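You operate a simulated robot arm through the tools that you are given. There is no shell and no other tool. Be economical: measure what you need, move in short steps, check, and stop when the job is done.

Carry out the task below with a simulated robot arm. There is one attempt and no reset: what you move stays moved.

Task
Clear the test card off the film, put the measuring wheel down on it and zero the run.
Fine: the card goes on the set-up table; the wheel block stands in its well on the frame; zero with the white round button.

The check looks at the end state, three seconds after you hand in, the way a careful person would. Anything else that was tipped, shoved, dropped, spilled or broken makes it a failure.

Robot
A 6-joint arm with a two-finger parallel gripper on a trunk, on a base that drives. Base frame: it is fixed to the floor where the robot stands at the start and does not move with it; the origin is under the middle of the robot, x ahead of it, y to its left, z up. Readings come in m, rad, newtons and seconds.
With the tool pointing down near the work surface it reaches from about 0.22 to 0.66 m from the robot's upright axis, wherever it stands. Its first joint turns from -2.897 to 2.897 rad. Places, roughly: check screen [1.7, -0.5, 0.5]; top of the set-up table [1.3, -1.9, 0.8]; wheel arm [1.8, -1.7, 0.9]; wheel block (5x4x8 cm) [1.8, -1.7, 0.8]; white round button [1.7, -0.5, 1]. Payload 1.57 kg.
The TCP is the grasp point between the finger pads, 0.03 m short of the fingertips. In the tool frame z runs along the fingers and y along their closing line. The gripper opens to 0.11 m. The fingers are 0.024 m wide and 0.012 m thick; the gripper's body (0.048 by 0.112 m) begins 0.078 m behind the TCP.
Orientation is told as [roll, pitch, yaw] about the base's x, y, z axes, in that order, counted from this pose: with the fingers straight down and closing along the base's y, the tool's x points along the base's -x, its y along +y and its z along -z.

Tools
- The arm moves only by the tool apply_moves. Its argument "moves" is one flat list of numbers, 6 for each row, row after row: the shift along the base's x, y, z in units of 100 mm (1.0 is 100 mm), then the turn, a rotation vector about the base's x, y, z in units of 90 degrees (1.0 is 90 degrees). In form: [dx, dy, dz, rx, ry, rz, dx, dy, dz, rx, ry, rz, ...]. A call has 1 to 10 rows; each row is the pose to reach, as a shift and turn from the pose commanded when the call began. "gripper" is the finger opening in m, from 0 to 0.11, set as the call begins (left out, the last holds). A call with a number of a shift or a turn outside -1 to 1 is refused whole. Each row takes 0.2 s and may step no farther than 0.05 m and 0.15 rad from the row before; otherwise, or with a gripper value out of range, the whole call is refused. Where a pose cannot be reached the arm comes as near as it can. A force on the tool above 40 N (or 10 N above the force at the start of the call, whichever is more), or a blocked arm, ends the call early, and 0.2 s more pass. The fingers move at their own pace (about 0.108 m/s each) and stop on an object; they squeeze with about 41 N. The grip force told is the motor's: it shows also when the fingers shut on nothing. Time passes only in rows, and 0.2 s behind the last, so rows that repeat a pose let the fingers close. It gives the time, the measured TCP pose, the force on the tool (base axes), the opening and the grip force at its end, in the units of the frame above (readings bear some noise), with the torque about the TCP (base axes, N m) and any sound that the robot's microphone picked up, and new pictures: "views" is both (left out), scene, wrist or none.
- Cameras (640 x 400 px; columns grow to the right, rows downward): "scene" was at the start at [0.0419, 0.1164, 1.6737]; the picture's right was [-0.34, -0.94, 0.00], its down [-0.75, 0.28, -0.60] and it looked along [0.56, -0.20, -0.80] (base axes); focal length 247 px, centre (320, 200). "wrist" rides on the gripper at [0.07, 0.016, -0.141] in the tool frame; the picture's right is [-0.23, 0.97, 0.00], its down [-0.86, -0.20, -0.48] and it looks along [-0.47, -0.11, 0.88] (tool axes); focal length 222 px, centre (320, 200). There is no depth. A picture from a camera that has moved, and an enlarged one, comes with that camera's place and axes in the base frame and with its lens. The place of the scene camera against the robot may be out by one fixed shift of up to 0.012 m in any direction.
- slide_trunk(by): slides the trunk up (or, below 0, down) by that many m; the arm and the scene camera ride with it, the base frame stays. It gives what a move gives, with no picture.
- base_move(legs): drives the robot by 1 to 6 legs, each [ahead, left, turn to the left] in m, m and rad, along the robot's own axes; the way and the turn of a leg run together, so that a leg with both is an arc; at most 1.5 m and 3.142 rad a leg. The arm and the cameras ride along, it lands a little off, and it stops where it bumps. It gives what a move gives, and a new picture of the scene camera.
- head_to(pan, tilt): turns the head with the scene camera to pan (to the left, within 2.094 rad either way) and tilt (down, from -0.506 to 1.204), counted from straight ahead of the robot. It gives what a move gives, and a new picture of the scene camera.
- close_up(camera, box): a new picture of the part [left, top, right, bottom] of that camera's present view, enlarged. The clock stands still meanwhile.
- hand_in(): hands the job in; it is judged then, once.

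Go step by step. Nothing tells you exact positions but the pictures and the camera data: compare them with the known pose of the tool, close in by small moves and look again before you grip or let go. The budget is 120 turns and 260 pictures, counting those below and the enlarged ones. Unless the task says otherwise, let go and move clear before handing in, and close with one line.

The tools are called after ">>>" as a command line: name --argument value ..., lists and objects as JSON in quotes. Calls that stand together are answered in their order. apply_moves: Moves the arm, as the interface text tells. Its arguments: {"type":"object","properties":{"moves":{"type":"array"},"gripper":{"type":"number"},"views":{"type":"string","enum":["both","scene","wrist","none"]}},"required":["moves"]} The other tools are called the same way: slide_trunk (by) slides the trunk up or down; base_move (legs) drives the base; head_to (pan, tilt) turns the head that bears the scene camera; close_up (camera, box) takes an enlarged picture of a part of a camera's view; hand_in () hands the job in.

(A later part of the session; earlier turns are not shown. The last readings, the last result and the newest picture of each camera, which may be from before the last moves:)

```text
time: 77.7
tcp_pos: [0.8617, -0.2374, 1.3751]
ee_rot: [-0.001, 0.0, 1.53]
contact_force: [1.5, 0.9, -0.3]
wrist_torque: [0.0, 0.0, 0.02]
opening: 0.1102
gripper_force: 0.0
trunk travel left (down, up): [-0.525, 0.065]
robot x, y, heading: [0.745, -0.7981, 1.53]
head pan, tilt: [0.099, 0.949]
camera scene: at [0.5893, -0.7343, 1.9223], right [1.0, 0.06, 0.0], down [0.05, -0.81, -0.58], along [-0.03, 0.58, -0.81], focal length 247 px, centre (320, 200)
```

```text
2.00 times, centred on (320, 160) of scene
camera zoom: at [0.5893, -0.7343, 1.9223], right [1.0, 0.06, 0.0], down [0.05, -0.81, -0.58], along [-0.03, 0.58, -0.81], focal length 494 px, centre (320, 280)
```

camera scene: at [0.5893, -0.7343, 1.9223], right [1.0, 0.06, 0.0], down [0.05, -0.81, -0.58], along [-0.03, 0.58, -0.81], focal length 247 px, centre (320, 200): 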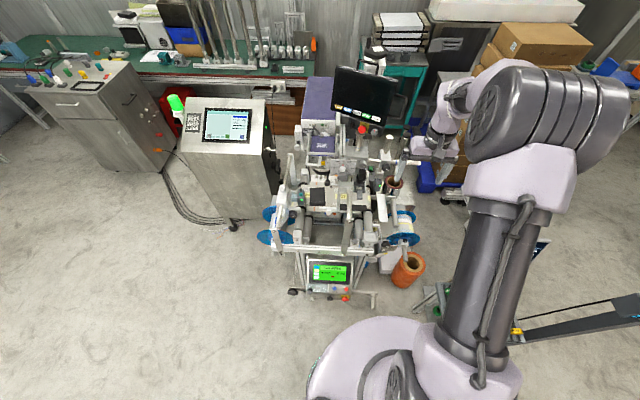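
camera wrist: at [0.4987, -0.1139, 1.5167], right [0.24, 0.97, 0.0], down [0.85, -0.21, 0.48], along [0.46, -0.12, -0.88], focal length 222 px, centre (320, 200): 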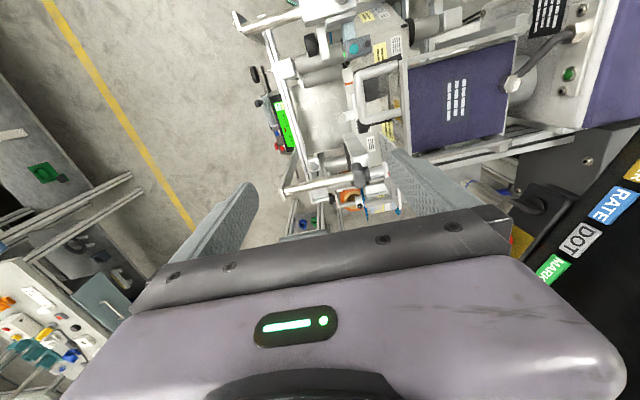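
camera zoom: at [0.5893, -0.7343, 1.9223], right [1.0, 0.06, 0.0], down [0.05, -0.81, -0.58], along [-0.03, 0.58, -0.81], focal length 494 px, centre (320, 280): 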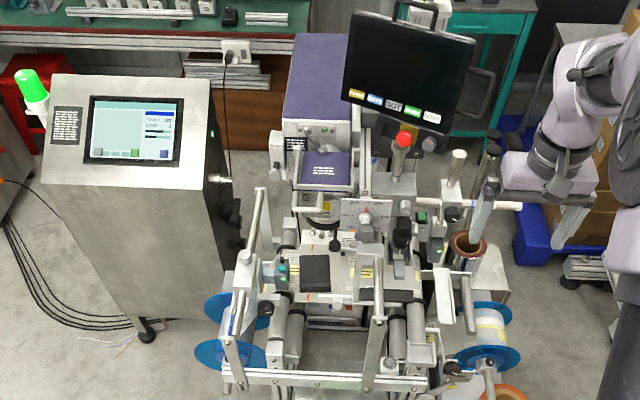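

>>> close_up --camera "scene" --box '[330, 165, 410, 215]'

>>> close_up --camera "scene" --box '[290, 165, 360, 209]'

>>> close_up --camera "scene" --box '[330, 205, 410, 255]'

>>> close_up --camera "scene" --box '[265, 205, 345, 255]'

```text
8.00 times, centred on (370, 190) of scene
camera zoom: at [0.5893, -0.7343, 1.9223], right [1.0, 0.06, 0.0], down [0.05, -0.81, -0.58], along [-0.03, 0.58, -0.81], focal length 1976 px, centre (-80, 280)
```

zoom: 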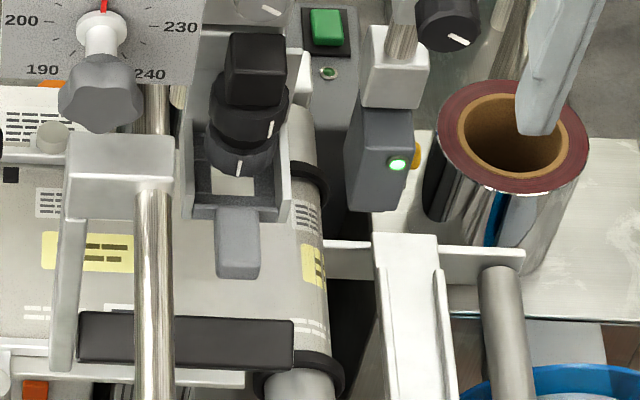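

```text
9.09 times, centred on (325, 187) of scene
camera zoom: at [0.5893, -0.7343, 1.9223], right [1.0, 0.06, 0.0], down [0.05, -0.81, -0.58], along [-0.03, 0.58, -0.81], focal length 2245 px, centre (274, 318)
```

zoom: 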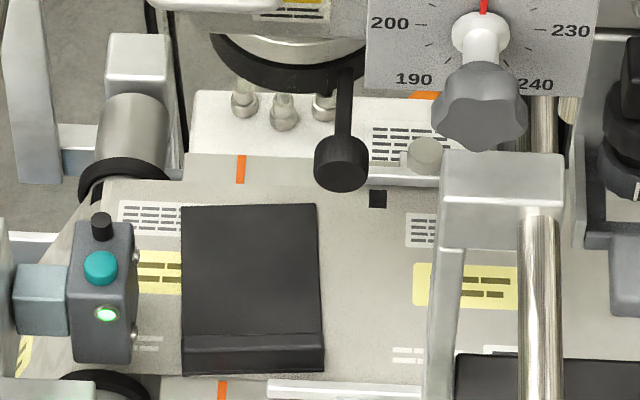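

```text
8.00 times, centred on (370, 230) of scene
camera zoom: at [0.5893, -0.7343, 1.9223], right [1.0, 0.06, 0.0], down [0.05, -0.81, -0.58], along [-0.03, 0.58, -0.81], focal length 1976 px, centre (-80, -40)
```

zoom: 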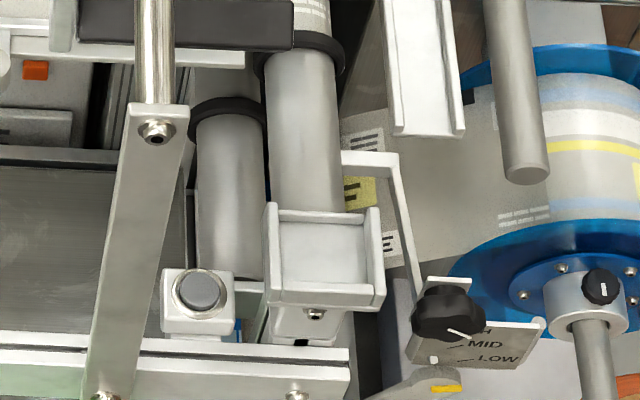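

```text
8.00 times, centred on (305, 230) of scene
camera zoom: at [0.5893, -0.7343, 1.9223], right [1.0, 0.06, 0.0], down [0.05, -0.81, -0.58], along [-0.03, 0.58, -0.81], focal length 1976 px, centre (440, -40)
```

zoom: 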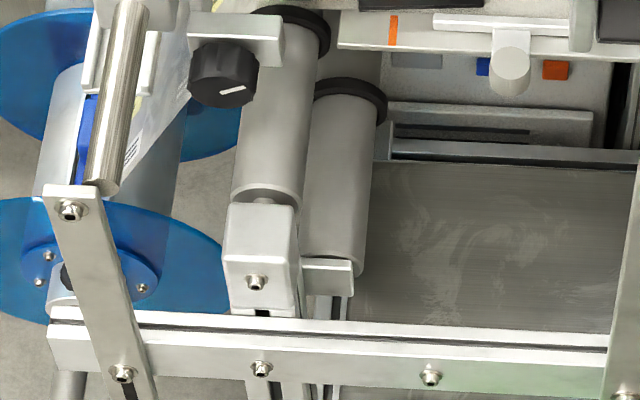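

I found it: the well is an open cup on the roller bearing block at about (0.80, -0.18), front right of the deck. The card has an upright lip along its front edge, under an overhanging printer handle, so I will grip it across its ends from the front with a tilted tool. First I move the base a little closer.

>>> base_move --legs '[[0, 0.17, 0], [0.08, 0, 0.04]]'

>>> close_up --camera "scene" --box '[260, 100, 460, 260]'

```text
time: 79.8
tcp_pos: [0.668, -0.1468, 1.3755]
ee_rot: [-0.001, 0.0, 1.572]
contact_force: [0.7, 0.1, 0.3]
wrist_torque: [-0.03, 0.0, -0.02]
opening: 0.1101
gripper_force: 0.0
trunk travel left (down, up): [-0.525, 0.065]
robot x, y, heading: [0.5718, -0.7086, 1.568]
head pan, tilt: [0.099, 0.949]
camera scene: at [0.4156, -0.6523, 1.9223], right [1.0, 0.1, 0.0], down [0.08, -0.81, -0.58], along [-0.06, 0.58, -0.81], focal length 247 px, centre (320, 200)
```

scene: 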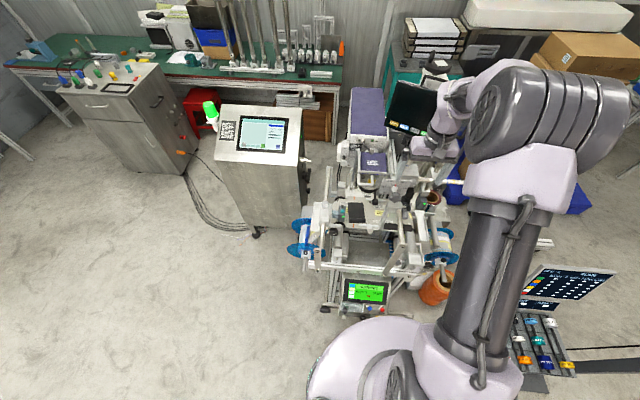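

```text
2.50 times, centred on (360, 180) of scene
camera zoom: at [0.4156, -0.6523, 1.9223], right [1.0, 0.1, 0.0], down [0.08, -0.81, -0.58], along [-0.06, 0.58, -0.81], focal length 618 px, centre (220, 250)
```

zoom: 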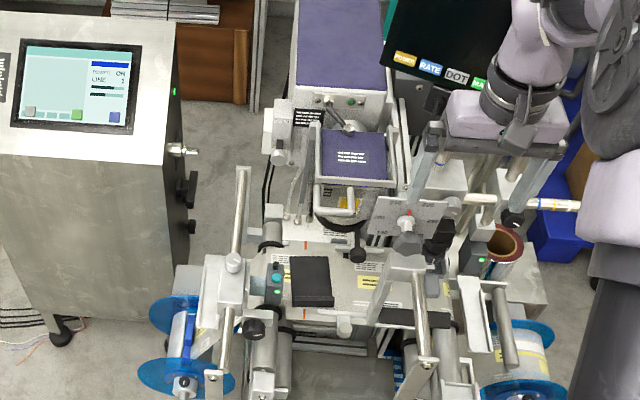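

Seen again, the lip is centred near (0.53, -0.024) with its top near 0.905, about 8 cm wide. I tilt the tool 40° and bring it in front of the card for a wrist view.

>>> apply_moves --moves '[-0.28, -0.3, -0.1, 0.088, 0, 0, -0.56, -0.6, -0.2, 0.176, 0, 0, -0.84, -0.9, -0.4, 0.264, 0, 0, -1.0, -1.0, -0.7, 0.352, 0, 0, -1.0, -1.0, -1.0, 0.44, 0, 0]' --views "both"

```text
time: 81.0
tcp_pos: [0.5681, -0.2461, 1.2745]
ee_rot: [0.002, -0.689, 1.569]
contact_force: [-0.4, 0.0, 0.0]
wrist_torque: [0.0, -0.01, -0.01]
opening: 0.1096
gripper_force: 0.1
trunk travel left (down, up): [-0.525, 0.065]
robot x, y, heading: [0.5717, -0.7032, 1.569]
head pan, tilt: [0.099, 0.949]
camera scene: at [0.4169, -0.6514, 1.9223], right [1.0, 0.1, 0.0], down [0.08, -0.81, -0.58], along [-0.06, 0.58, -0.81], focal length 247 px, centre (320, 200)
camera wrist: at [0.5507, -0.3894, 1.3393], right [-0.97, 0.18, 0.15], down [0.2, 0.36, 0.91], along [0.11, 0.92, -0.38], focal length 222 px, centre (320, 200)
```

scene: 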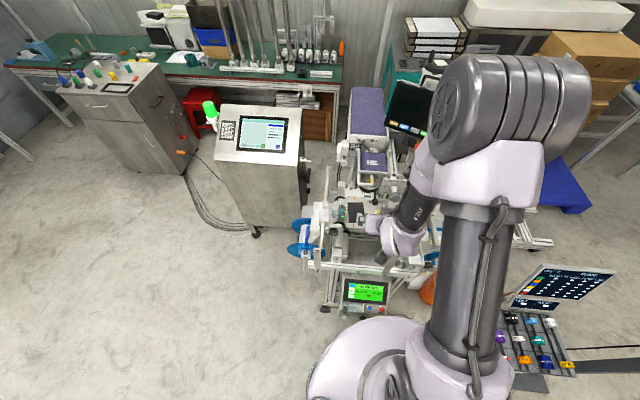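
wrist: 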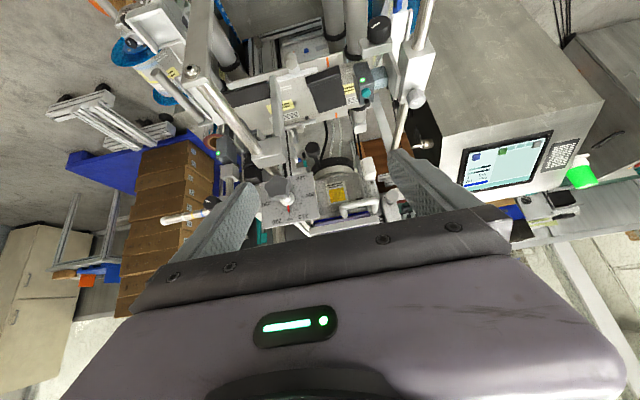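

The wrist camera now sees the card from the front (upside down). I enlarge it for measuring.

>>> close_up --camera "wrist" --box '[260, 40, 420, 140]'

>>> close_up --camera "scene" --box '[310, 180, 420, 249]'

```text
4.00 times, centred on (340, 90) of wrist
camera zoom: at [0.5507, -0.3894, 1.3393], right [-0.97, 0.18, 0.15], down [0.2, 0.36, 0.91], along [0.11, 0.92, -0.38], focal length 888 px, centre (240, 640)
```

zoom: 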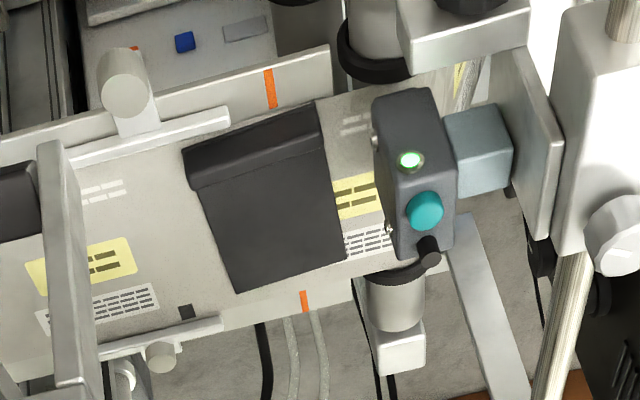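

```text
5.80 times, centred on (365, 214) of scene
camera zoom: at [0.4169, -0.6514, 1.9223], right [1.0, 0.1, 0.0], down [0.08, -0.81, -0.58], along [-0.06, 0.58, -0.81], focal length 1432 px, centre (59, 116)
```

zoom: 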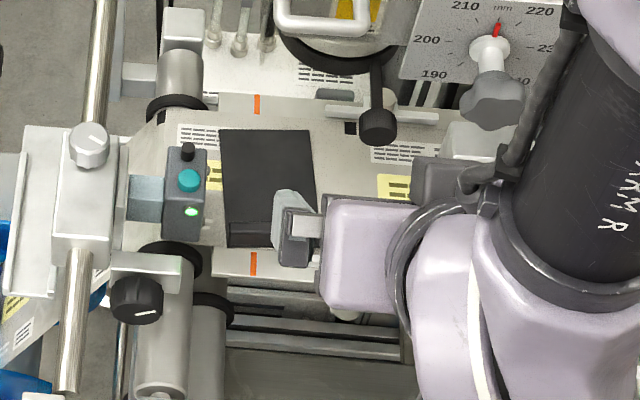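

By the wrist view, the lip is centred at x≈0.542, y≈-0.03, with about 2–3 cm between the card and the sensor. I narrow the opening to 0.095 m and approach in steps.

>>> apply_moves --moves '[-0.12, 0.2, -0.42, 0, 0, 0, -0.24, 0.45, -0.85, 0, 0, 0]' --gripper 0.095 --views "none"

>>> apply_moves --moves '[0, 0.22, -0.43, 0, 0, 0, 0, 0.45, -0.85, 0, 0, 0]' --views "both"

>>> close_up --camera "wrist" --box '[220, 40, 420, 240]'

>>> close_up --camera "scene" --box '[310, 180, 420, 249]'

```text
refused: row 2 steps farther than a row can; nothing moved
```

```text
time: 81.6
tcp_pos: [0.5676, -0.2038, 1.1896]
ee_rot: [0.001, -0.691, 1.571]
contact_force: [0.0, -0.2, -0.1]
wrist_torque: [0.01, -0.01, -0.01]
opening: 0.1099
gripper_force: 0.1
trunk travel left (down, up): [-0.525, 0.065]
robot x, y, heading: [0.5729, -0.7092, 1.572]
head pan, tilt: [0.099, 0.949]
camera scene: at [0.4164, -0.6532, 1.9223], right [1.0, 0.1, 0.0], down [0.08, -0.81, -0.58], along [-0.06, 0.58, -0.81], focal length 247 px, centre (320, 200)
camera wrist: at [0.551, -0.3454, 1.2544], right [-0.97, 0.18, 0.15], down [0.2, 0.35, 0.91], along [0.11, 0.92, -0.38], focal length 222 px, centre (320, 200)
```

scene: 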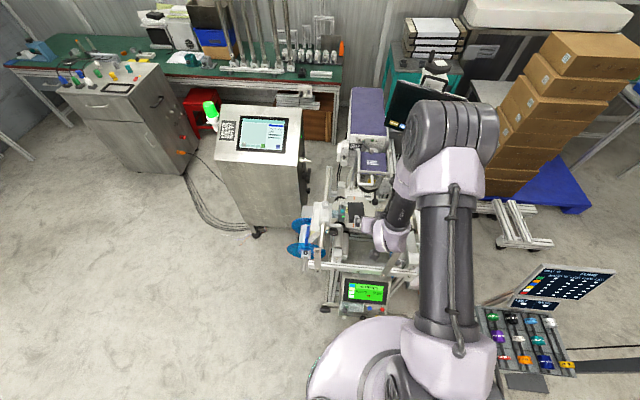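
wrist: 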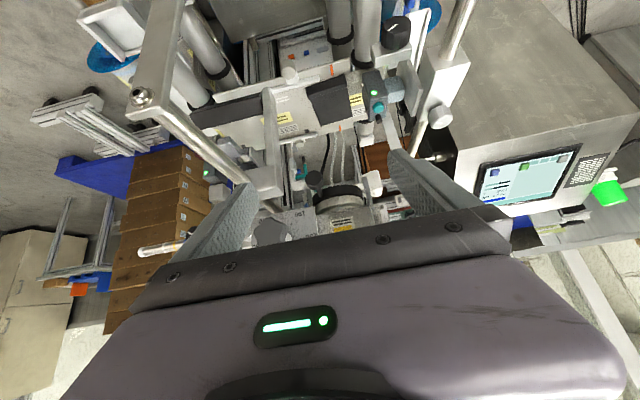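

```text
2.00 times, centred on (320, 140) of wrist
camera zoom: at [0.551, -0.3454, 1.2544], right [-0.97, 0.18, 0.15], down [0.2, 0.35, 0.91], along [0.11, 0.92, -0.38], focal length 444 px, centre (320, 320)
```

zoom: 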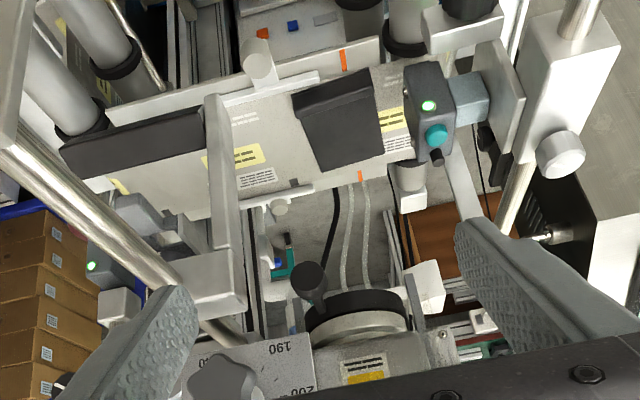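

```text
5.80 times, centred on (365, 214) of scene
camera zoom: at [0.4164, -0.6532, 1.9223], right [1.0, 0.1, 0.0], down [0.08, -0.81, -0.58], along [-0.06, 0.58, -0.81], focal length 1432 px, centre (59, 116)
```

zoom: 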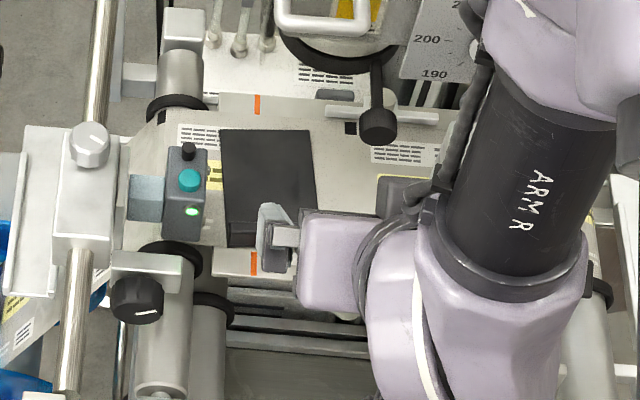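

Nothing is obstructing so far. I move on toward the card in smaller rows.

>>> apply_moves --moves '[-0.1, 0.15, -0.32, 0, 0, 0, -0.2, 0.3, -0.64, 0, 0, 0, -0.24, 0.45, -0.95, 0, 0, 0]' --gripper 0.095 --views "wrist"

>>> close_up --camera "wrist" --box '[220, 60, 420, 185]'

>>> close_up --camera "scene" --box '[310, 180, 420, 249]'

```text
time: 82.4
tcp_pos: [0.5441, -0.1564, 1.0952]
ee_rot: [0.0, -0.688, 1.57]
contact_force: [0.3, 0.1, 0.1]
wrist_torque: [-0.02, 0.02, 0.0]
opening: 0.0951
gripper_force: 0.0
trunk travel left (down, up): [-0.525, 0.065]
robot x, y, heading: [0.5739, -0.7057, 1.576]
head pan, tilt: [0.099, 0.949]
camera wrist: at [0.5274, -0.2993, 1.1596], right [-0.97, 0.18, 0.14], down [0.2, 0.35, 0.91], along [0.11, 0.92, -0.38], focal length 222 px, centre (320, 200)
```

wrist: 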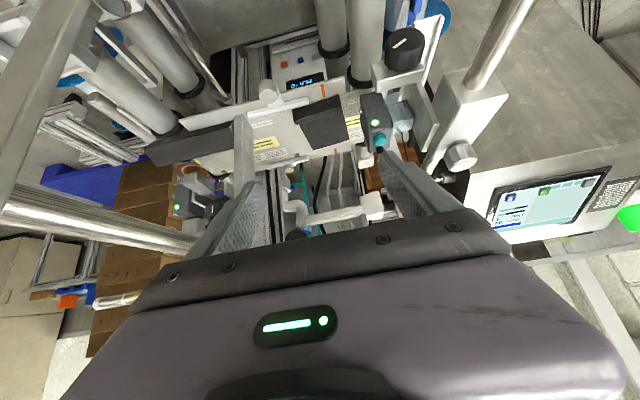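

```text
3.20 times, centred on (320, 122) of wrist
camera zoom: at [0.5274, -0.2993, 1.1596], right [-0.97, 0.18, 0.14], down [0.2, 0.35, 0.91], along [0.11, 0.92, -0.38], focal length 711 px, centre (320, 448)
```

zoom: 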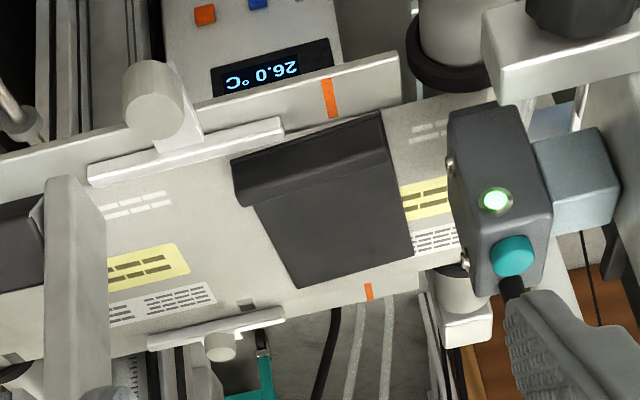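

```text
5.80 times, centred on (365, 214) of scene
camera zoom: at [0.4164, -0.6518, 1.9223], right [1.0, 0.1, 0.0], down [0.08, -0.81, -0.58], along [-0.06, 0.58, -0.81], focal length 1432 px, centre (59, 116)
```

zoom: 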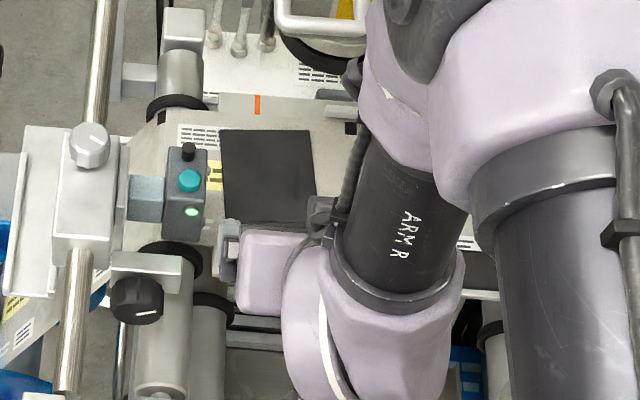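

Triangulated: the lip spans x 0.503–0.583, front face y≈-0.023, film z≈0.875, lip top ≈0.896. I align on the tool axis, then slide down to just above the film.

>>> apply_moves --moves '[-0.01, 0.25, -0.4, 0, 0, 0, -0.01, 0.49, -0.84, 0, 0, 0]' --gripper 0.091 --views "none"

>>> apply_moves --moves '[0, 0.25, -0.3, 0, 0, 0, 0, 0.42, -0.5, 0, 0, 0]' --views "both"

>>> close_up --camera "wrist" --box '[200, 60, 440, 210]'

```text
refused: row 2 steps farther than a row can; nothing moved
```

```text
time: 83.0
tcp_pos: [0.5451, -0.1153, 1.0464]
ee_rot: [0.0, -0.692, 1.57]
contact_force: [1.1, 0.2, -0.1]
wrist_torque: [0.0, -0.03, 0.0]
opening: 0.0951
gripper_force: 0.0
trunk travel left (down, up): [-0.525, 0.065]
robot x, y, heading: [0.5724, -0.7054, 1.565]
head pan, tilt: [0.099, 0.949]
camera scene: at [0.4163, -0.6536, 1.9223], right [1.0, 0.1, 0.0], down [0.08, -0.81, -0.58], along [-0.06, 0.58, -0.81], focal length 247 px, centre (320, 200)
camera wrist: at [0.5283, -0.259, 1.1101], right [-0.97, 0.18, 0.14], down [0.2, 0.35, 0.91], along [0.11, 0.92, -0.38], focal length 222 px, centre (320, 200)
```

scene: 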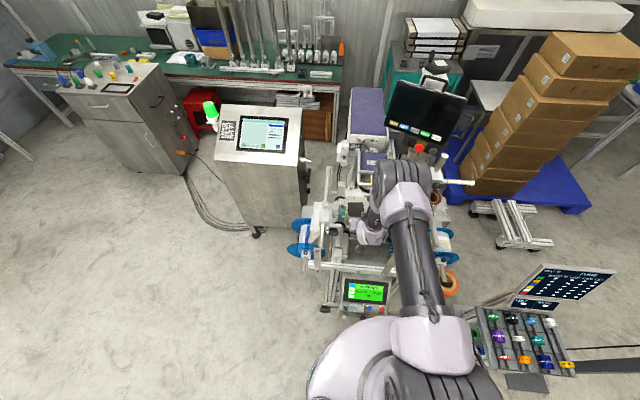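
wrist: 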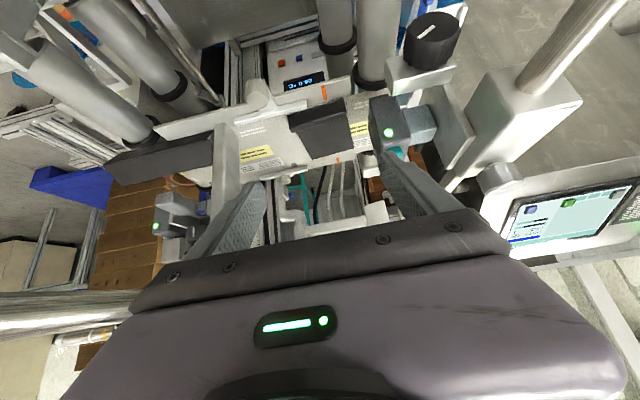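

```text
2.67 times, centred on (320, 135) of wrist
camera zoom: at [0.5283, -0.259, 1.1101], right [-0.97, 0.18, 0.14], down [0.2, 0.35, 0.91], along [0.11, 0.92, -0.38], focal length 592 px, centre (320, 373)
```

zoom: 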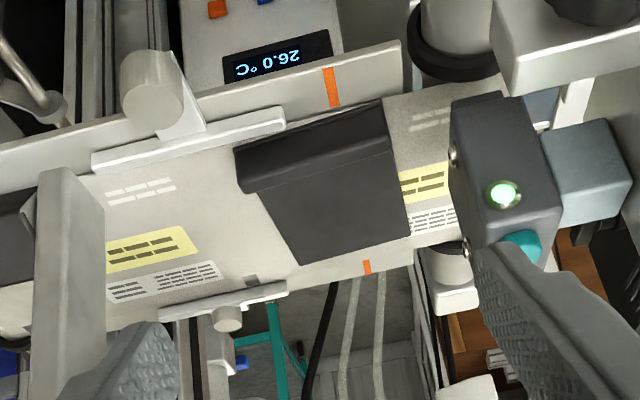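

The fingers straddle the card line correctly. I continue along the tool axis to a point 7 cm short, and look.

>>> apply_moves --moves '[0, 0.1, -0.44, 0, 0, 0, 0, 0.37, -0.78, 0, 0, 0]' --gripper 0.091 --views "wrist"

>>> close_up --camera "wrist" --box '[200, 60, 440, 210]'

>>> close_up --camera "scene" --box '[310, 180, 420, 249]'

```text
time: 83.6
tcp_pos: [0.5439, -0.0787, 0.9659]
ee_rot: [0.001, -0.691, 1.57]
contact_force: [0.1, 0.9, -0.2]
wrist_torque: [0.04, 0.01, 0.0]
opening: 0.0912
gripper_force: 0.1
trunk travel left (down, up): [-0.525, 0.065]
robot x, y, heading: [0.5711, -0.7055, 1.568]
head pan, tilt: [0.099, 0.949]
camera wrist: at [0.5277, -0.2221, 1.031], right [-0.97, 0.18, 0.14], down [0.2, 0.35, 0.91], along [0.11, 0.92, -0.38], focal length 222 px, centre (320, 200)
```

wrist: 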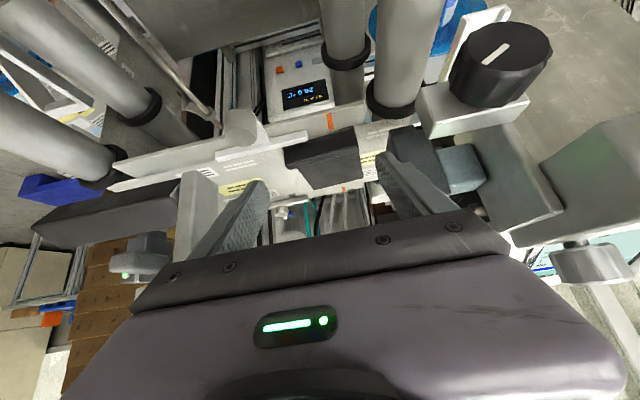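

```text
2.67 times, centred on (320, 135) of wrist
camera zoom: at [0.5277, -0.2221, 1.031], right [-0.97, 0.18, 0.14], down [0.2, 0.35, 0.91], along [0.11, 0.92, -0.38], focal length 592 px, centre (320, 373)
```

zoom: 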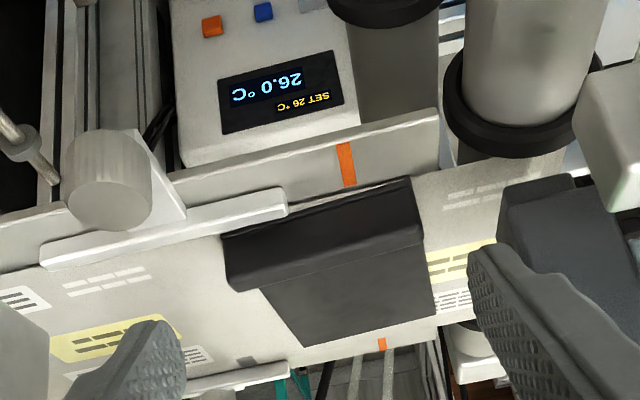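

```text
5.80 times, centred on (365, 214) of scene
camera zoom: at [0.4164, -0.6532, 1.9223], right [1.0, 0.1, 0.0], down [0.08, -0.81, -0.58], along [-0.06, 0.58, -0.81], focal length 1432 px, centre (59, 116)
```

zoom: 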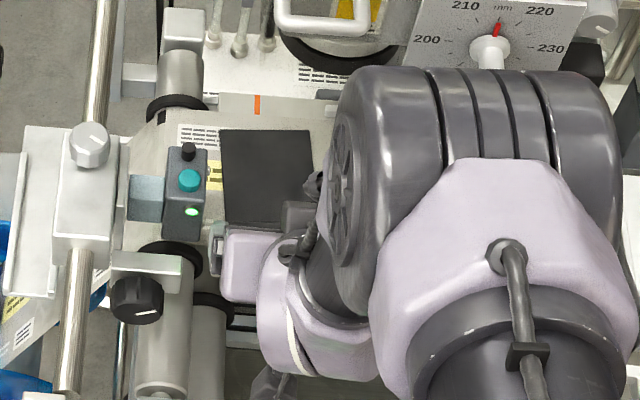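

Re-measuring agrees with the earlier lip position. I slide down the last 7 cm.

>>> apply_moves --moves '[0, 0.25, -0.3, 0, 0, 0, 0, 0.4, -0.46, 0, 0, 0, 0, 0.44, -0.52, 0, 0, 0]' --views "wrist"

>>> close_up --camera "wrist" --box '[200, 60, 440, 210]'

```text
time: 84.4
tcp_pos: [0.544, -0.0328, 0.9149]
ee_rot: [-0.001, -0.692, 1.57]
contact_force: [-0.4, 0.3, -0.4]
wrist_torque: [0.02, -0.01, 0.01]
opening: 0.091
gripper_force: 0.1
trunk travel left (down, up): [-0.525, 0.065]
robot x, y, heading: [0.5732, -0.7094, 1.57]
head pan, tilt: [0.099, 0.949]
camera wrist: at [0.5279, -0.1771, 0.9795], right [-0.97, 0.18, 0.15], down [0.2, 0.35, 0.91], along [0.11, 0.92, -0.38], focal length 222 px, centre (320, 200)
```

wrist: 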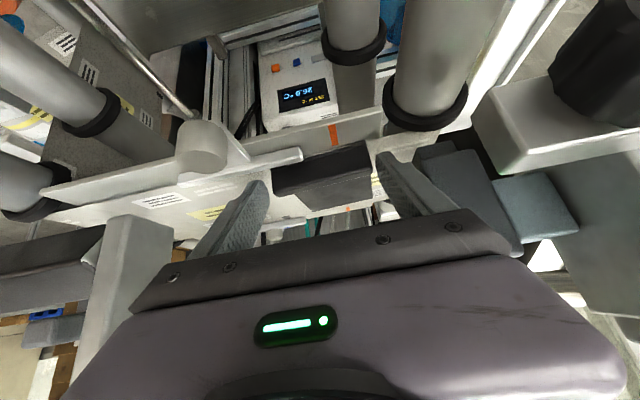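

```text
2.67 times, centred on (320, 135) of wrist
camera zoom: at [0.5279, -0.1771, 0.9795], right [-0.97, 0.18, 0.15], down [0.2, 0.35, 0.91], along [0.11, 0.92, -0.38], focal length 592 px, centre (320, 373)
```

zoom: 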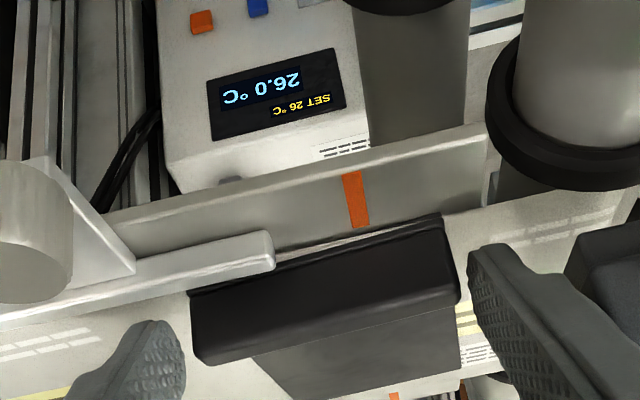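

The finger tips flank the lip with its top at about 0.898. I lower 4 mm more and close on it.

>>> apply_moves --moves '[0, 0.0, -0.04, 0, 0, 0]' --views "none"

>>> apply_moves --moves '[0, 0, 0, 0, 0, 0, 0, 0, 0, 0, 0, 0, 0, 0, 0, 0, 0, 0]' --gripper 0.06 --views "wrist"

>>> close_up --camera "wrist" --box '[200, 60, 440, 210]'

```text
time: 84.8
tcp_pos: [0.5444, -0.0341, 0.9114]
ee_rot: [-0.002, -0.691, 1.57]
contact_force: [-0.2, -0.7, 0.0]
wrist_torque: [0.0, 0.02, 0.02]
opening: 0.0912
gripper_force: 0.0
trunk travel left (down, up): [-0.525, 0.065]
robot x, y, heading: [0.5728, -0.707, 1.571]
head pan, tilt: [0.099, 0.949]
```

```text
time: 85.6
tcp_pos: [0.5451, -0.0332, 0.9113]
ee_rot: [0.0, -0.691, 1.571]
contact_force: [-0.5, 0.6, 0.4]
wrist_torque: [0.09, -0.03, 0.02]
opening: 0.0797
gripper_force: 41.0
trunk travel left (down, up): [-0.525, 0.065]
robot x, y, heading: [0.572, -0.7073, 1.568]
head pan, tilt: [0.099, 0.949]
camera wrist: at [0.5279, -0.1772, 0.9758], right [-0.97, 0.18, 0.14], down [0.2, 0.35, 0.91], along [0.11, 0.92, -0.38], focal length 222 px, centre (320, 200)
```

wrist: 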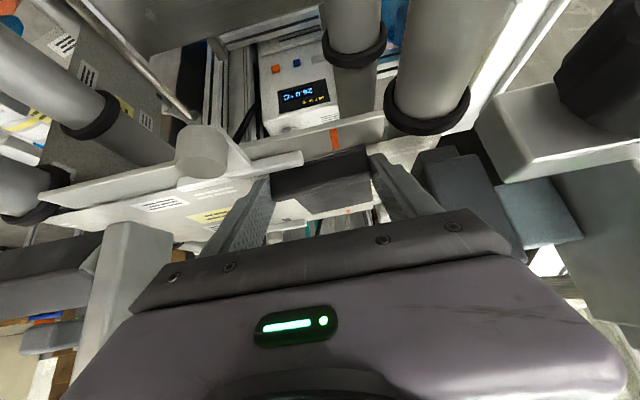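

```text
2.67 times, centred on (320, 135) of wrist
camera zoom: at [0.5279, -0.1772, 0.9758], right [-0.97, 0.18, 0.14], down [0.2, 0.35, 0.91], along [0.11, 0.92, -0.38], focal length 592 px, centre (320, 373)
```

zoom: 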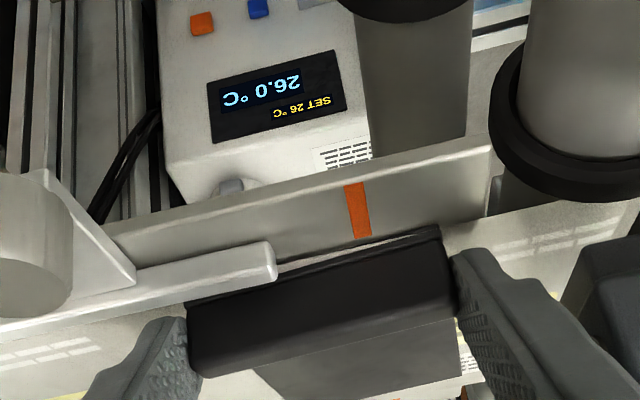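

The fingers hold the lip at 0.080 m with full grip force. I lift slightly straight up, then back off along the axis.

>>> apply_moves --moves '[0, 0, 0.2, 0, 0, 0, 0, -0.1, 0.5, 0, 0, 0]' --views "wrist"

>>> apply_moves --moves '[0, -0.35, 0.3, 0, 0, 0, 0, -0.7, 0.6, 0, 0, 0, 0, -1.0, 0.9, 0, 0, 0]' --views "both"

```text
time: 86.2
tcp_pos: [0.5449, -0.0451, 0.9609]
ee_rot: [0.0, -0.691, 1.57]
contact_force: [-0.1, 0.1, -0.5]
wrist_torque: [-0.03, 0.0, -0.01]
opening: 0.0795
gripper_force: 40.9
trunk travel left (down, up): [-0.525, 0.065]
robot x, y, heading: [0.5732, -0.7065, 1.572]
head pan, tilt: [0.099, 0.949]
camera wrist: at [0.5276, -0.188, 1.0253], right [-0.97, 0.18, 0.15], down [0.2, 0.35, 0.91], along [0.11, 0.92, -0.38], focal length 222 px, centre (320, 200)
```

wrist: 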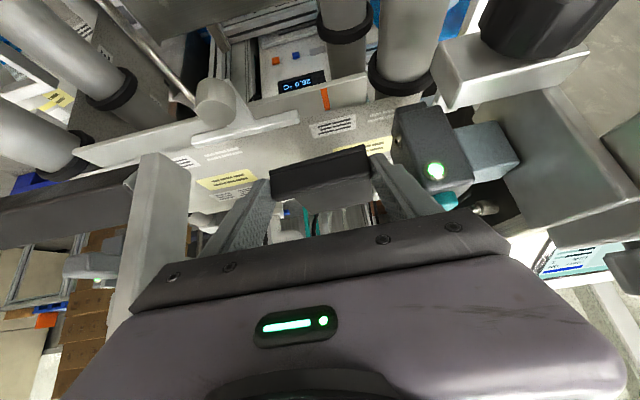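

```text
time: 87.0
tcp_pos: [0.5435, -0.1432, 1.0503]
ee_rot: [0.0, -0.691, 1.572]
contact_force: [1.1, -0.9, -1.0]
wrist_torque: [-0.03, -0.02, 0.0]
opening: 0.0795
gripper_force: 41.4
trunk travel left (down, up): [-0.525, 0.065]
robot x, y, heading: [0.5725, -0.7108, 1.571]
head pan, tilt: [0.099, 0.949]
camera scene: at [0.4162, -0.6547, 1.9224], right [1.0, 0.1, 0.0], down [0.08, -0.81, -0.58], along [-0.06, 0.58, -0.81], focal length 247 px, centre (320, 200)
camera wrist: at [0.5268, -0.2881, 1.1156], right [-0.97, 0.17, 0.15], down [0.2, 0.35, 0.91], along [0.11, 0.92, -0.38], focal length 222 px, centre (320, 200)
```

scene: 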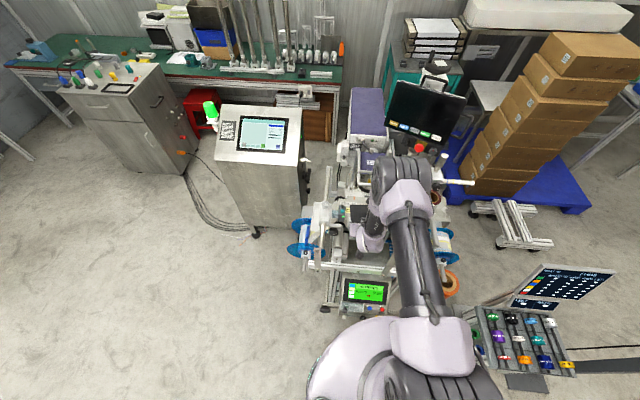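
wrist: 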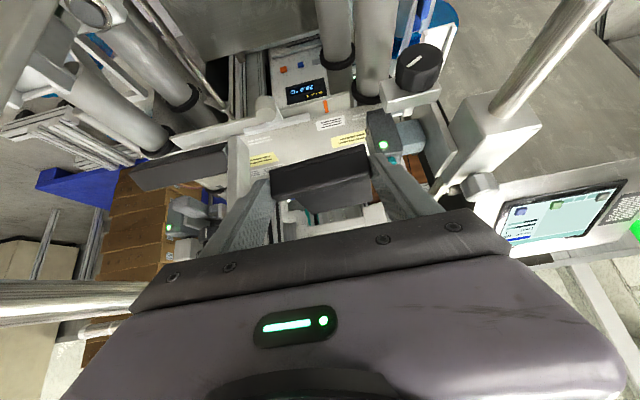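

The card is held. I retract up and back toward me, then back the base off.

>>> apply_moves --moves '[0, -0.2, 0.4, 0, 0, 0, 0, -0.5, 0.7, 0, 0, 0, 0, -0.8, 1.0, 0, 0, 0, 0, -1.0, 1.0, 0, 0, 0]' --views "none"

>>> apply_moves --moves '[0, -0.2, 0.3, 0, 0, 0, 0, -0.5, 0.6, 0, 0, 0, 0, -0.7, 1.0, 0, 0, 0]' --views "none"

>>> base_move --legs '[[-0.22, 0, 0], [0, -0.5, 0], [0, 0, -3.1]]'

>>> head_to --pan 0.25 --tilt 0.8

```text
time: 88.0
tcp_pos: [0.5434, -0.2447, 1.1524]
ee_rot: [0.001, -0.69, 1.571]
contact_force: [-0.2, -0.2, -1.2]
wrist_torque: [-0.02, 0.0, -0.02]
opening: 0.0798
gripper_force: 41.0
trunk travel left (down, up): [-0.525, 0.065]
robot x, y, heading: [0.5718, -0.7083, 1.571]
head pan, tilt: [0.099, 0.949]
```

```text
time: 88.8
tcp_pos: [0.541, -0.2875, 1.2404]
ee_rot: [0.001, -0.689, 1.568]
contact_force: [0.6, 0.0, 0.7]
wrist_torque: [-0.05, -0.01, 0.03]
opening: 0.0799
gripper_force: 41.2
out of reach, approached as far as the arm can: row 3
trunk travel left (down, up): [-0.525, 0.065]
robot x, y, heading: [0.57, -0.7098, 1.573]
head pan, tilt: [0.099, 0.949]
```

```text
time: 100.3
tcp_pos: [1.1166, -1.3456, 1.2404]
ee_rot: [0.001, -0.69, -1.536]
contact_force: [-0.3, -0.3, 0.6]
wrist_torque: [0.06, 0.0, 0.02]
opening: 0.0797
gripper_force: 41.1
trunk travel left (down, up): [-0.525, 0.065]
robot x, y, heading: [1.0739, -0.9268, -1.54]
head pan, tilt: [0.099, 0.949]
camera scene: at [1.2139, -0.972, 1.9223], right [-0.99, -0.13, 0.0], down [-0.11, 0.81, -0.58], along [0.08, -0.58, -0.81], focal length 247 px, centre (320, 200)
```

scene: 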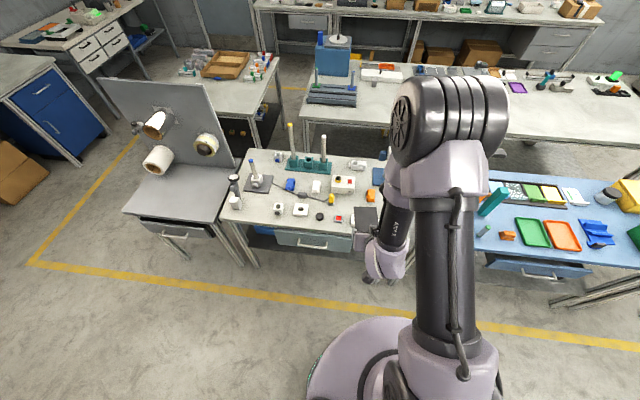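

```text
time: 101.0
tcp_pos: [1.1162, -1.3464, 1.2416]
ee_rot: [0.001, -0.691, -1.539]
contact_force: [-0.1, 0.1, -0.7]
wrist_torque: [0.05, -0.04, 0.0]
opening: 0.0797
gripper_force: 41.2
trunk travel left (down, up): [-0.525, 0.065]
robot x, y, heading: [1.075, -0.9289, -1.536]
head pan, tilt: [0.25, 0.799]
camera scene: at [1.2268, -0.9774, 1.9338], right [-0.96, -0.28, 0.0], down [-0.2, 0.69, -0.7], along [0.19, -0.67, -0.72], focal length 247 px, centre (320, 200)
```

scene: 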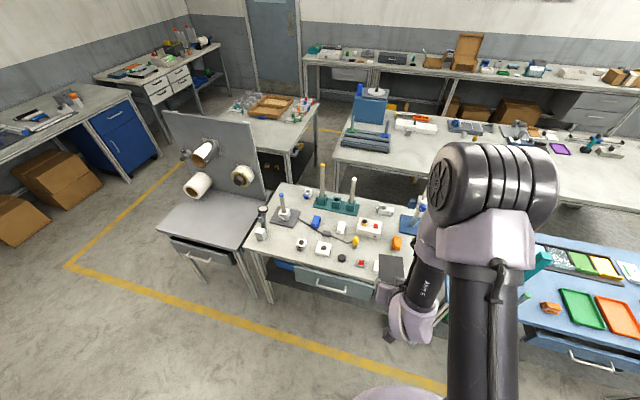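

The card is carried safely, and the set-up table is straight ahead. I enlarge it to choose a free spot.

>>> close_up --camera "scene" --box '[240, 170, 440, 295]'

>>> close_up --camera "wrist" --box '[0, 0, 640, 400]'

```text
3.20 times, centred on (340, 232) of scene
camera zoom: at [1.2268, -0.9774, 1.9338], right [-0.96, -0.28, 0.0], down [-0.2, 0.69, -0.7], along [0.19, -0.67, -0.72], focal length 790 px, centre (256, 96)
```

zoom: 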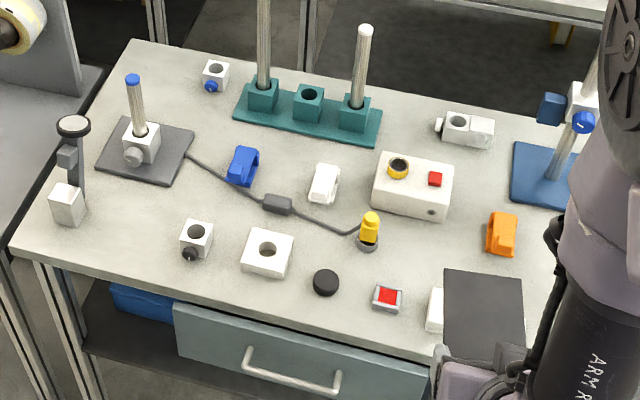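

```text
1.00 times, centred on (320, 200) of wrist (not enlarged: the box is as wide or as high as the picture)
camera zoom: at [1.1274, -1.202, 1.3053], right [0.98, -0.14, 0.14], down [-0.19, -0.36, 0.91], along [-0.08, -0.92, -0.38], focal length 222 px, centre (320, 200)
```

zoom: 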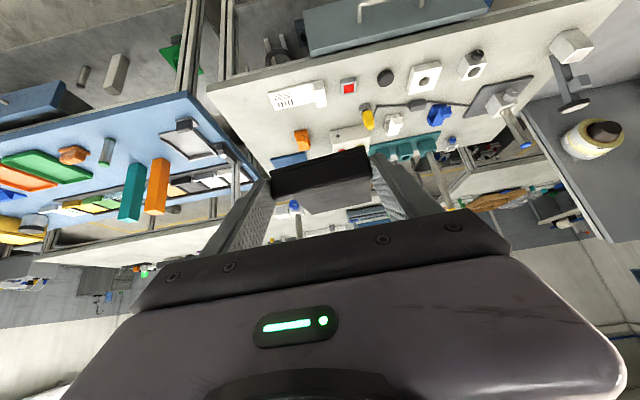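

A free patch lies between the wheel block (x≈1.76) and a small bracket (x≈1.52), along the front edge. I drive so the card faces that spot.

>>> base_move --legs '[[0, 0.52, -0.034], [0.05, 0, 0]]'

>>> close_up --camera "wrist" --box '[200, 0, 520, 200]'

>>> close_up --camera "scene" --box '[260, 190, 440, 302]'

```text
time: 104.6
tcp_pos: [1.6218, -1.3894, 1.2394]
ee_rot: [0.001, -0.689, -1.57]
contact_force: [-0.1, -0.8, -0.6]
wrist_torque: [0.07, 0.01, 0.0]
opening: 0.0793
gripper_force: 40.9
trunk travel left (down, up): [-0.525, 0.065]
robot x, y, heading: [1.5957, -0.9674, -1.569]
head pan, tilt: [0.25, 0.799]
camera scene: at [1.744, -1.0245, 1.9338], right [-0.97, -0.25, 0.0], down [-0.18, 0.69, -0.7], along [0.17, -0.67, -0.72], focal length 247 px, centre (320, 200)
```

scene: 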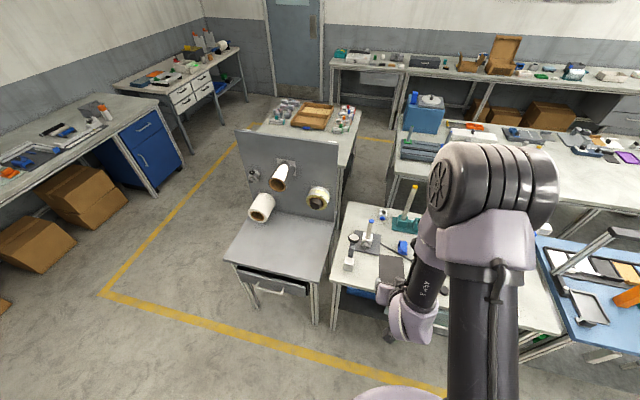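

```text
2.00 times, centred on (360, 100) of wrist
camera zoom: at [1.6376, -1.2453, 1.3051], right [0.97, -0.17, 0.14], down [-0.2, -0.36, 0.91], along [-0.11, -0.92, -0.38], focal length 444 px, centre (240, 400)
```

zoom: 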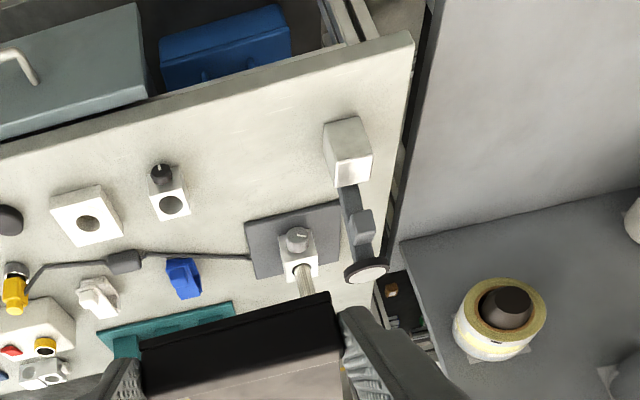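

```text
3.56 times, centred on (350, 246) of scene
camera zoom: at [1.744, -1.0245, 1.9338], right [-0.97, -0.25, 0.0], down [-0.18, 0.69, -0.7], along [0.17, -0.67, -0.72], focal length 878 px, centre (213, 36)
```

zoom: 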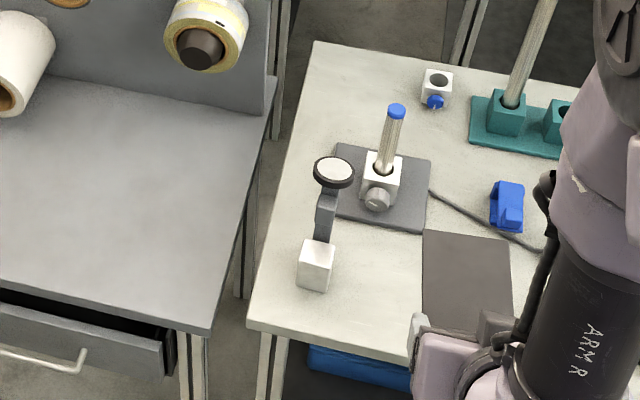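

The patch centre is x≈1.65, with the front edge near y≈-1.57. I slide the trunk down so the card comes to working height, still in front of the table.

>>> slide_trunk --by -0.3

>>> apply_moves --moves '[0.1, -0.4, 0, 0, 0, 0, 0.2, -0.8, -0.1, 0, 0, 0, 0.28, -1.0, -0.3, 0, 0, 0]' --views "both"

>>> close_up --camera "wrist" --box '[200, 0, 520, 200]'

>>> close_up --camera "scene" --box '[260, 170, 440, 282]'

```text
time: 107.6
tcp_pos: [1.6217, -1.3873, 0.9412]
ee_rot: [0.001, -0.691, -1.568]
contact_force: [0.4, -0.2, -1.5]
wrist_torque: [0.08, 0.0, -0.02]
opening: 0.0797
gripper_force: 40.8
trunk travel left (down, up): [-0.225, 0.365]
robot x, y, heading: [1.5913, -0.9657, -1.568]
head pan, tilt: [0.25, 0.799]
```

```text
time: 108.4
tcp_pos: [1.651, -1.489, 0.912]
ee_rot: [0.0, -0.69, -1.568]
contact_force: [0.0, -0.6, -0.4]
wrist_torque: [0.06, -0.02, 0.01]
opening: 0.0797
gripper_force: 41.3
trunk travel left (down, up): [-0.225, 0.365]
robot x, y, heading: [1.5903, -0.9716, -1.568]
head pan, tilt: [0.25, 0.799]
camera scene: at [1.7438, -1.0236, 1.6338], right [-0.97, -0.25, 0.0], down [-0.18, 0.69, -0.7], along [0.17, -0.67, -0.72], focal length 247 px, centre (320, 200)
camera wrist: at [1.6663, -1.3454, 0.9755], right [0.97, -0.17, 0.14], down [-0.2, -0.36, 0.91], along [-0.11, -0.92, -0.38], focal length 222 px, centre (320, 200)
```

scene: 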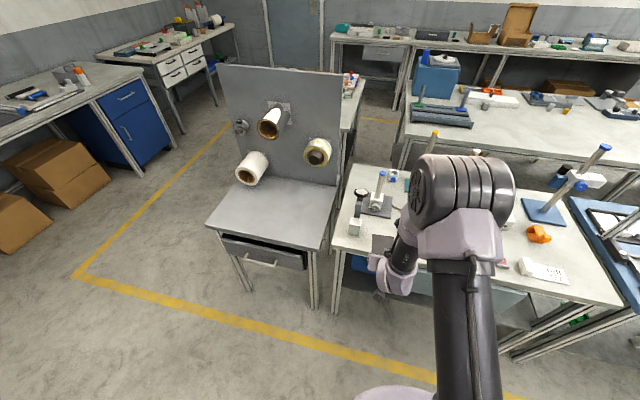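
wrist: 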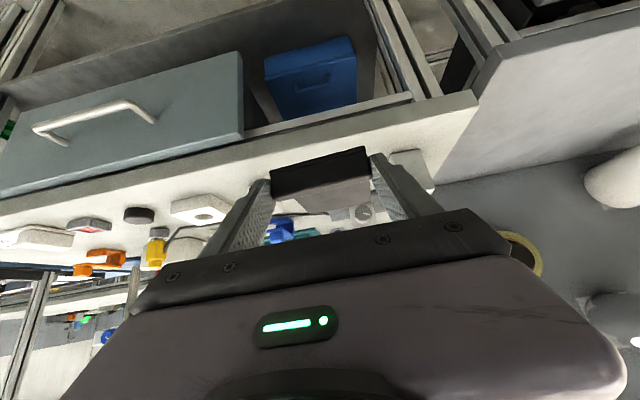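

```text
2.00 times, centred on (360, 100) of wrist
camera zoom: at [1.6663, -1.3454, 0.9755], right [0.97, -0.17, 0.14], down [-0.2, -0.36, 0.91], along [-0.11, -0.92, -0.38], focal length 444 px, centre (240, 400)
```

zoom: 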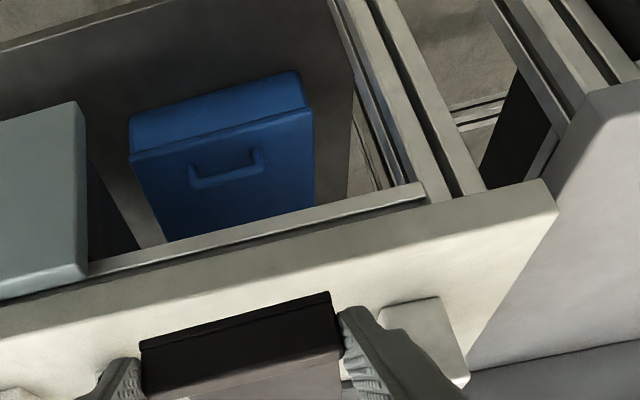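

```text
3.56 times, centred on (350, 226) of scene
camera zoom: at [1.7438, -1.0236, 1.6338], right [-0.97, -0.25, 0.0], down [-0.18, 0.69, -0.7], along [0.17, -0.67, -0.72], focal length 878 px, centre (213, 108)
```

zoom: 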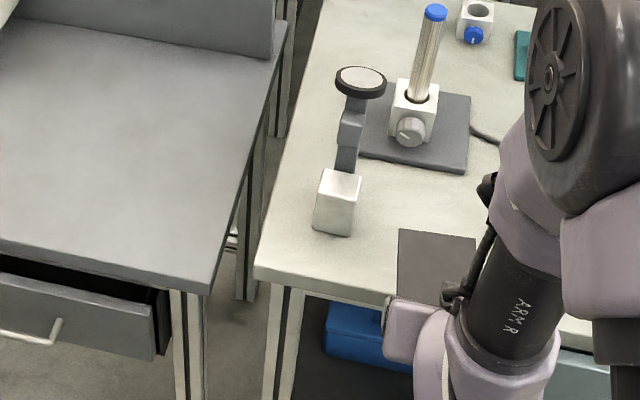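

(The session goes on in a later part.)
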